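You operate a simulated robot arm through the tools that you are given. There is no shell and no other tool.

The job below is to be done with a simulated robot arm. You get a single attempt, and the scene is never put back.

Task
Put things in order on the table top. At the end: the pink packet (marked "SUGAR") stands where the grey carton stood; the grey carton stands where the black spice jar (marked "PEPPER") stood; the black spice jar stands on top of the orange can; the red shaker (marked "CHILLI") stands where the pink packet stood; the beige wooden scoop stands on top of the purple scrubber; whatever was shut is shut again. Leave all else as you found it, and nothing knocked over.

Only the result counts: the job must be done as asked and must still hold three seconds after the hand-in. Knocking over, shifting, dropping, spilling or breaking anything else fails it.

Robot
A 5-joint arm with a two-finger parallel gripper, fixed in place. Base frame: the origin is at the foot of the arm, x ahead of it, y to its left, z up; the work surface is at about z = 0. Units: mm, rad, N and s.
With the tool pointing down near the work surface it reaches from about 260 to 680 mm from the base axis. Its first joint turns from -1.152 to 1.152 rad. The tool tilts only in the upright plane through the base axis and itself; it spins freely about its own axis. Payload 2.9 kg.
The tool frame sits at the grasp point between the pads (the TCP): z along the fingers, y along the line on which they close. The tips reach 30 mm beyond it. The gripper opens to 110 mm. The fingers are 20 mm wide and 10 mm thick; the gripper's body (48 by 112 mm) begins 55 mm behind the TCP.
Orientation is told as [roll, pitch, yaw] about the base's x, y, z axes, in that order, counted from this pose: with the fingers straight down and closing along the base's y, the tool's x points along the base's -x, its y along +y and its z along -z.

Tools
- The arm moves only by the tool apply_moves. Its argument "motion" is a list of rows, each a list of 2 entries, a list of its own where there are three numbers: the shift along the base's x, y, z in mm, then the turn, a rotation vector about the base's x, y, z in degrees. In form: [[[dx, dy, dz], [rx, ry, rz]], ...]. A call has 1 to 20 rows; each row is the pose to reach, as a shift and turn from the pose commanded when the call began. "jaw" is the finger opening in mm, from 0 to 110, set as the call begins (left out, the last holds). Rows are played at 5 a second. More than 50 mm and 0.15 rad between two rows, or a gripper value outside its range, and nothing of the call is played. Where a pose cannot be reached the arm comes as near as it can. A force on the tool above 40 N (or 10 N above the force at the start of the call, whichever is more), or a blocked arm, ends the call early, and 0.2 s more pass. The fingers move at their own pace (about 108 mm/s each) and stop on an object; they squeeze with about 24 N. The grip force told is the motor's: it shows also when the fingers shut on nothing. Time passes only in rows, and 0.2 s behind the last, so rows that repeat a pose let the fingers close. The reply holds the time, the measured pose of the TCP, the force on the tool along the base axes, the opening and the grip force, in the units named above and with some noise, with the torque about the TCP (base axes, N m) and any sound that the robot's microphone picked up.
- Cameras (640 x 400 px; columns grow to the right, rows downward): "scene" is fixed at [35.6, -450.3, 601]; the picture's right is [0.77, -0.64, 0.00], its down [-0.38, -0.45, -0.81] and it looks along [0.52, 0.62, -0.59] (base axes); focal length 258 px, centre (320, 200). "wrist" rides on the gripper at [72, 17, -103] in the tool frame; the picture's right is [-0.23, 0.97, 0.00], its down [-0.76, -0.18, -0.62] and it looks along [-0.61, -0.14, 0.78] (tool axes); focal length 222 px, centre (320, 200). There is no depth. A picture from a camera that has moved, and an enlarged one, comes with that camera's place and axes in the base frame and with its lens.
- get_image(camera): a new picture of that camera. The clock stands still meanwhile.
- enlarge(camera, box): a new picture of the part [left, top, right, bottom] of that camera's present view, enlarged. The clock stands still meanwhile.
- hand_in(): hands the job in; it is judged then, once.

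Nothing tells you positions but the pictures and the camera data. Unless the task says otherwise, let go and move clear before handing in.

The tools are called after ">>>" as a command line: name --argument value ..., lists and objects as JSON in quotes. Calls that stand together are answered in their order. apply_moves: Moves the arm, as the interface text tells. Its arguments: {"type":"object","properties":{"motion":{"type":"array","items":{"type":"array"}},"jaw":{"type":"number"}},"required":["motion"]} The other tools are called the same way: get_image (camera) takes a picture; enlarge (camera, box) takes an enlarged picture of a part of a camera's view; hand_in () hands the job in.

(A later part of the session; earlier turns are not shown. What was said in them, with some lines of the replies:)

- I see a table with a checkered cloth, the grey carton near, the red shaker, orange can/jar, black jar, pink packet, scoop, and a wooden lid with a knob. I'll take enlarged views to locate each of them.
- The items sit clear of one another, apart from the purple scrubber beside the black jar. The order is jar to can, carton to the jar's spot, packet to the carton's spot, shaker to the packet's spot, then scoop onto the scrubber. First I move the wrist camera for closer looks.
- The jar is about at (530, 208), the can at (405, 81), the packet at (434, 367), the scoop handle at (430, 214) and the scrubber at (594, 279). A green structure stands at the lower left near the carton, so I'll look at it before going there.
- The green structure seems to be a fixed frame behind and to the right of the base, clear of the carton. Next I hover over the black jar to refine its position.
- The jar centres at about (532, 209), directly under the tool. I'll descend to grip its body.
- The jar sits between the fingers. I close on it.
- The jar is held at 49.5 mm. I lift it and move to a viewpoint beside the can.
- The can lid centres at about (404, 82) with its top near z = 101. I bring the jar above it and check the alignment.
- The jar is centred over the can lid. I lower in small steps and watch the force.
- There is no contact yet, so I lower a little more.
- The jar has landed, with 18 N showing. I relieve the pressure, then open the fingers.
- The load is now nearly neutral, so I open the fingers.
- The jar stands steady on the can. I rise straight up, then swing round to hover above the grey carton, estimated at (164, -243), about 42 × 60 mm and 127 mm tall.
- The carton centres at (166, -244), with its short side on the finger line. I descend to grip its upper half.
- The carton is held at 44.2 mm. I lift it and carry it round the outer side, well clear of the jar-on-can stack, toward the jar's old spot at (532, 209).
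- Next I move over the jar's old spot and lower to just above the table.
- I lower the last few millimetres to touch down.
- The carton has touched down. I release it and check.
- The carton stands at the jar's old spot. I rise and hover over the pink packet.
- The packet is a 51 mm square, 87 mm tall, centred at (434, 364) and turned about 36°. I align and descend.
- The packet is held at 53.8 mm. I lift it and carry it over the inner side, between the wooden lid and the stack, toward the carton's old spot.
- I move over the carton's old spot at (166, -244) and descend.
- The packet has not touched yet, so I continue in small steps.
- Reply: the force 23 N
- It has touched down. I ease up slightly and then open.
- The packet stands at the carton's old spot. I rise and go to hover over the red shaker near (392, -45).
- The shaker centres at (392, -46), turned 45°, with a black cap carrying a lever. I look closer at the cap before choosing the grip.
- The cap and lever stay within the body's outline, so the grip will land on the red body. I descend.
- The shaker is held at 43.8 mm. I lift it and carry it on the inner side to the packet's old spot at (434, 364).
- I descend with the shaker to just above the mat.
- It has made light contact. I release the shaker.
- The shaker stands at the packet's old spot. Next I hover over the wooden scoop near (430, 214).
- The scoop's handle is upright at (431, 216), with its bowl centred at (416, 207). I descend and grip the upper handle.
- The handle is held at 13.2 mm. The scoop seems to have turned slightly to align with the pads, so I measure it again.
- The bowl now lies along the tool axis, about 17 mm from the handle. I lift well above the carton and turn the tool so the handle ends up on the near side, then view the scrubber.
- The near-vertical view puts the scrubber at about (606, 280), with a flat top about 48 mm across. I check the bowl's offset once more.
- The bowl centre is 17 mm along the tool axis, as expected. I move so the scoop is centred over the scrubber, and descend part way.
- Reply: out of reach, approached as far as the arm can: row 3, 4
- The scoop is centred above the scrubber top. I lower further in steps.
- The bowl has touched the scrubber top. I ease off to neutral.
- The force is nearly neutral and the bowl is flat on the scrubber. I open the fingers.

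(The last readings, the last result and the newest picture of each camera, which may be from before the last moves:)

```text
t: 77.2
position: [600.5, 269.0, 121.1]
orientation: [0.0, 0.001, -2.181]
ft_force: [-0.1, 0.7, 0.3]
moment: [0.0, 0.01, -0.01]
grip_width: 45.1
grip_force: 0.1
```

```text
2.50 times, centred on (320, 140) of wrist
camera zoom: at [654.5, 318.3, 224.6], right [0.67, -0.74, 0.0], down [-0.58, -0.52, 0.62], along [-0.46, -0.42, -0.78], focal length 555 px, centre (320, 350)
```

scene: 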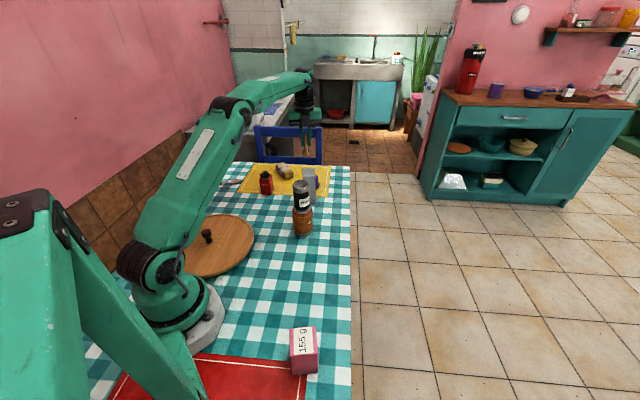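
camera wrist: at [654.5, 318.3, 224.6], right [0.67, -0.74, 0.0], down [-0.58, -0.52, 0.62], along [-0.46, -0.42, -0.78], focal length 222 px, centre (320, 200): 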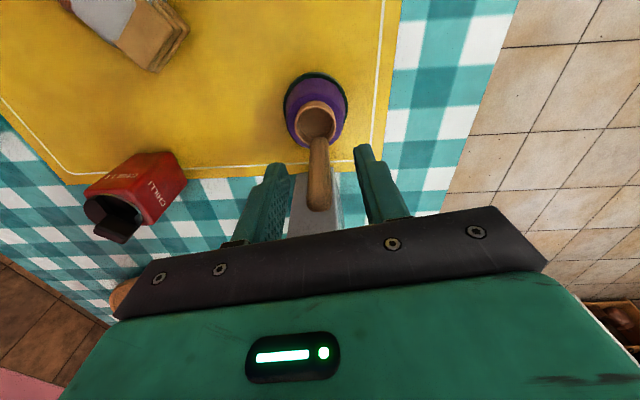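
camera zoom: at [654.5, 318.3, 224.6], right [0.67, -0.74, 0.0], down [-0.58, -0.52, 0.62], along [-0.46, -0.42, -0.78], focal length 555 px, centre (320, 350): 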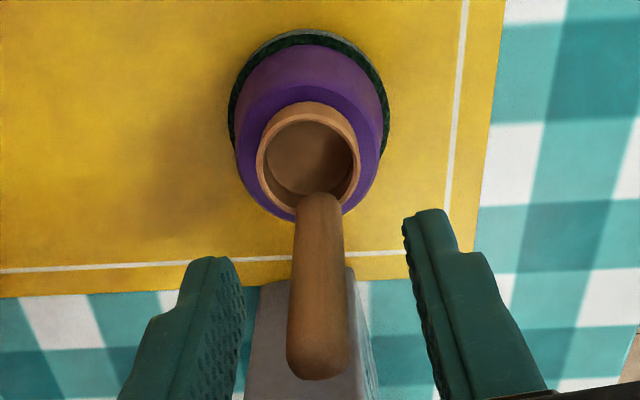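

The scoop stands on the scrubber. I rise straight up first, then back inward, and check everything.

>>> apply_moves --motion '[[[0, 0, 6], [0, 0, 0]], [[0, 0, 18], [0, 0, 0]], [[0, 0, 34], [0, 0, 0]], [[0, 0, 50], [0, 0, 0]], [[0, 0, 62], [0, 0, 0]], [[-20, -9, 64], [0, 0, 0]], [[-50, -22, 74], [0, 0, 0]], [[-85, -38, 90], [0, 0, 0]], [[-115, -45, 112], [0, 0, 0]], [[-140, -50, 135], [0, 0, 0]], [[-150, -50, 155], [0, 0, 0]], [[-150, -50, 155], [0, 0, 0]]]'

>>> get_image --camera "wrist"

>>> get_image --camera "scene"

>>> enlarge --camera "scene" --box '[230, 140, 360, 250]'

```text
t: 79.8
position: [448.0, 219.2, 275.8]
orientation: [0.0, 0.001, -2.181]
ft_force: [-0.5, 0.0, 0.3]
moment: [0.01, 0.02, -0.02]
grip_width: 45.0
grip_force: 0.0
```

```text
taken
camera wrist: at [504.1, 268.8, 379.8], right [0.67, -0.74, 0.0], down [-0.58, -0.52, 0.62], along [-0.46, -0.42, -0.78], focal length 222 px, centre (320, 200)
```

wrist: 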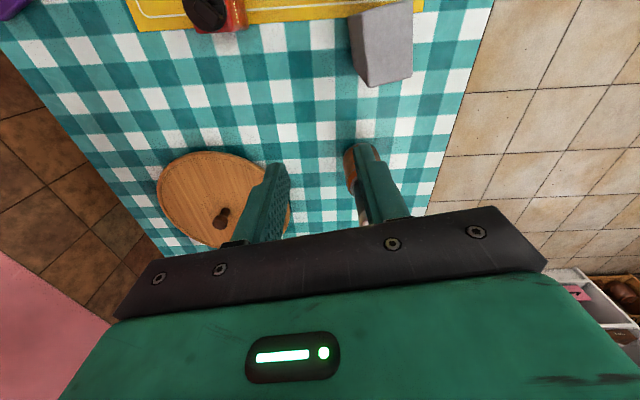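

```text
taken
```

scene: 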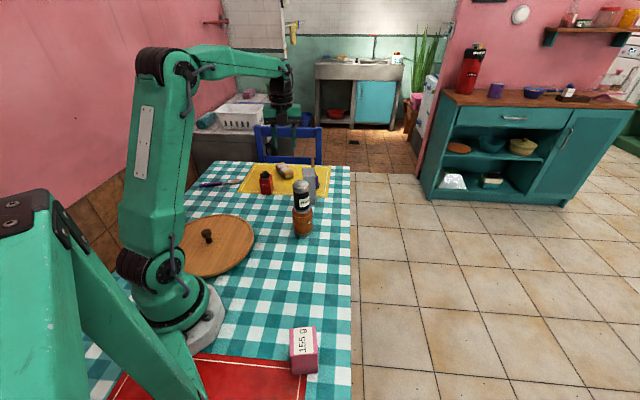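

```text
3.64 times, centred on (295, 195) of scene
camera zoom: at [35.6, -450.3, 601.0], right [0.77, -0.64, 0.0], down [-0.38, -0.45, -0.81], along [0.52, 0.62, -0.59], focal length 937 px, centre (411, 218)
```

zoom: 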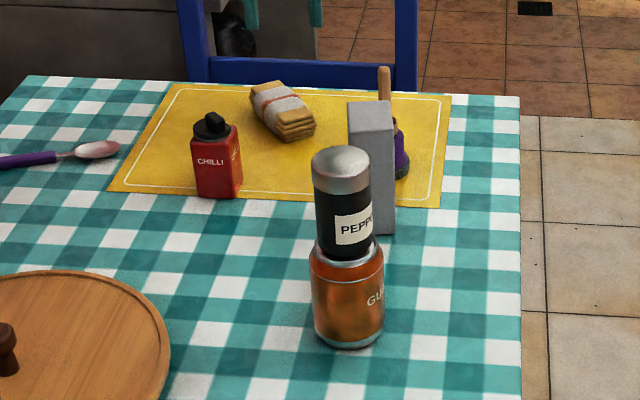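

All pieces look to be in place. I turn the wrist back at this safe height to check the scoop and the carton from the inner side.

>>> apply_moves --motion '[[[0, 0, 0], [0, 0, 8]], [[-5, 0, 5], [0, 0, 16]], [[-10, 0, 10], [0, 0, 24]], [[-15, 0, 15], [0, 0, 32]], [[-20, 0, 20], [0, 0, 40]], [[-25, 0, 25], [0, 0, 48]], [[-30, 0, 30], [0, 0, 56]], [[-35, 0, 30], [0, 0, 64]], [[-40, 0, 30], [0, 0, 72]], [[-45, 0, 30], [0, 0, 80]], [[-50, 0, 30], [0, 0, 88]], [[-50, 0, 30], [0, 0, 96]], [[-50, 0, 30], [0, 0, 104]], [[-50, 0, 30], [0, 0, 112]], [[-50, 0, 30], [0, 0, 120]], [[-50, 0, 30], [0, 0, 125]], [[-50, 0, 30], [0, 0, 125]]]'

>>> get_image --camera "wrist"

>>> enlarge --camera "wrist" --box '[300, 60, 500, 220]'

```text
t: 83.4
position: [399.1, 218.5, 306.5]
orientation: [0.002, 0.0, 0.001]
ft_force: [0.2, -0.2, -0.5]
moment: [0.0, 0.0, 0.01]
grip_width: 45.0
grip_force: 0.0
```

```text
taken
camera wrist: at [326.5, 235.7, 409.9], right [0.23, 0.97, 0.0], down [0.76, -0.18, 0.62], along [0.61, -0.14, -0.78], focal length 222 px, centre (320, 200)
```

wrist: 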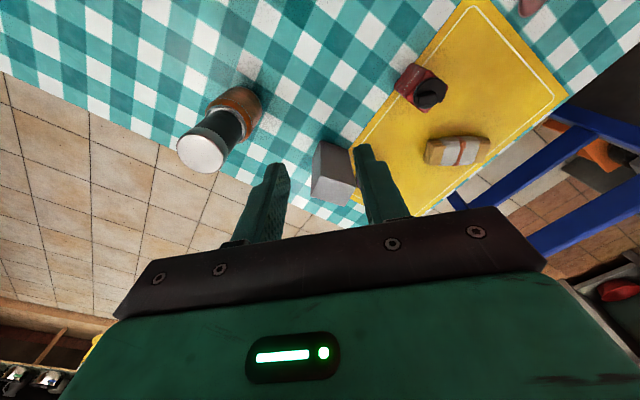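

```text
2.50 times, centred on (400, 140) of wrist
camera zoom: at [326.5, 235.7, 409.9], right [0.23, 0.97, 0.0], down [0.76, -0.18, 0.62], along [0.61, -0.14, -0.78], focal length 555 px, centre (120, 350)
```

zoom: 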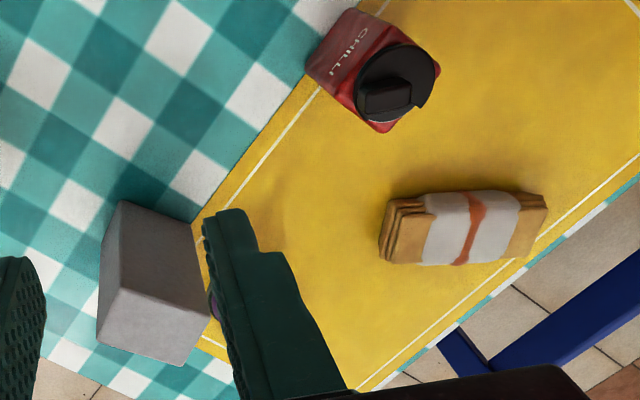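

>>> enlarge --camera "scene" --box '[285, 145, 345, 205]'

>>> get_image --camera "scene"

```text
6.67 times, centred on (315, 175) of scene
camera zoom: at [35.6, -450.3, 601.0], right [0.77, -0.64, 0.0], down [-0.38, -0.45, -0.81], along [0.52, 0.62, -0.59], focal length 1718 px, centre (353, 367)
```

zoom: 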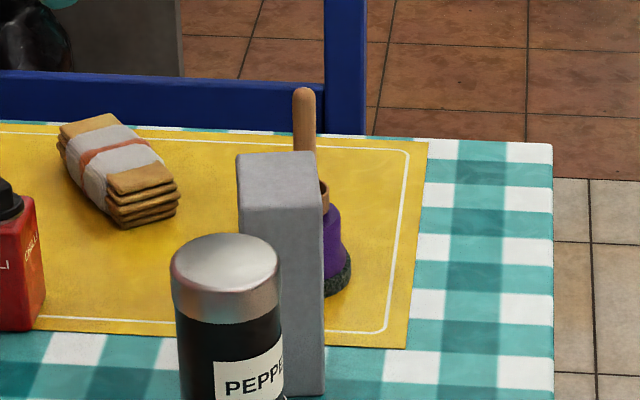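

```text
taken
```

scene: 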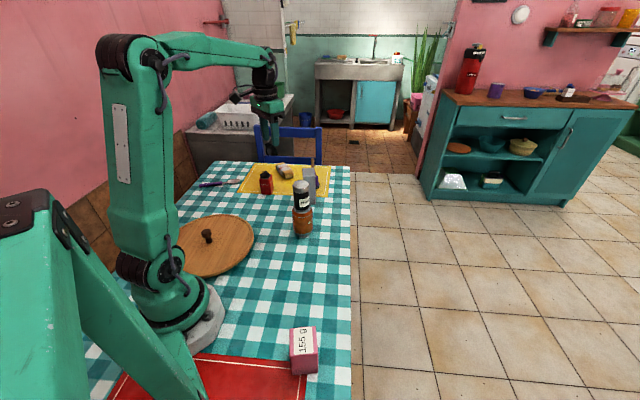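

The pictures show every piece in place:
- **Jar:** on the can.
- **Carton:** where the jar stood.
- **Packet:** where the carton stood.
- **Shaker:** where the packet stood.
- **Scoop:** upright on the scrubber.

Nothing has fallen or moved, nothing was opened, and the arm is clear, so I hand in.

>>> hand_in

```text
The job is handed in.
```

The job is handed in, and the last pictures before that showed everything in place and upright. I don't have the verdict.

- **Black spice jar:** on top of the orange can, centred to within a couple of millimetres.
- **Grey carton:** where the jar stood.
- **Pink packet:** where the carton stood.
- **Red shaker:** where the packet stood.
- **Wooden scoop:** upright on the purple scrubber. In the last view the carton hid part of it, but its handle was vertical above the carton.

Positions come from the camera views, so each item should be within a few millimetres of its target. I turned the scoop about 155° in all, partly to keep the arm within reach. The packet and shaker don't face exactly as the items that stood there before them.

I opened nothing, so nothing needed shutting again. The gripper was open and well clear at hand-in.
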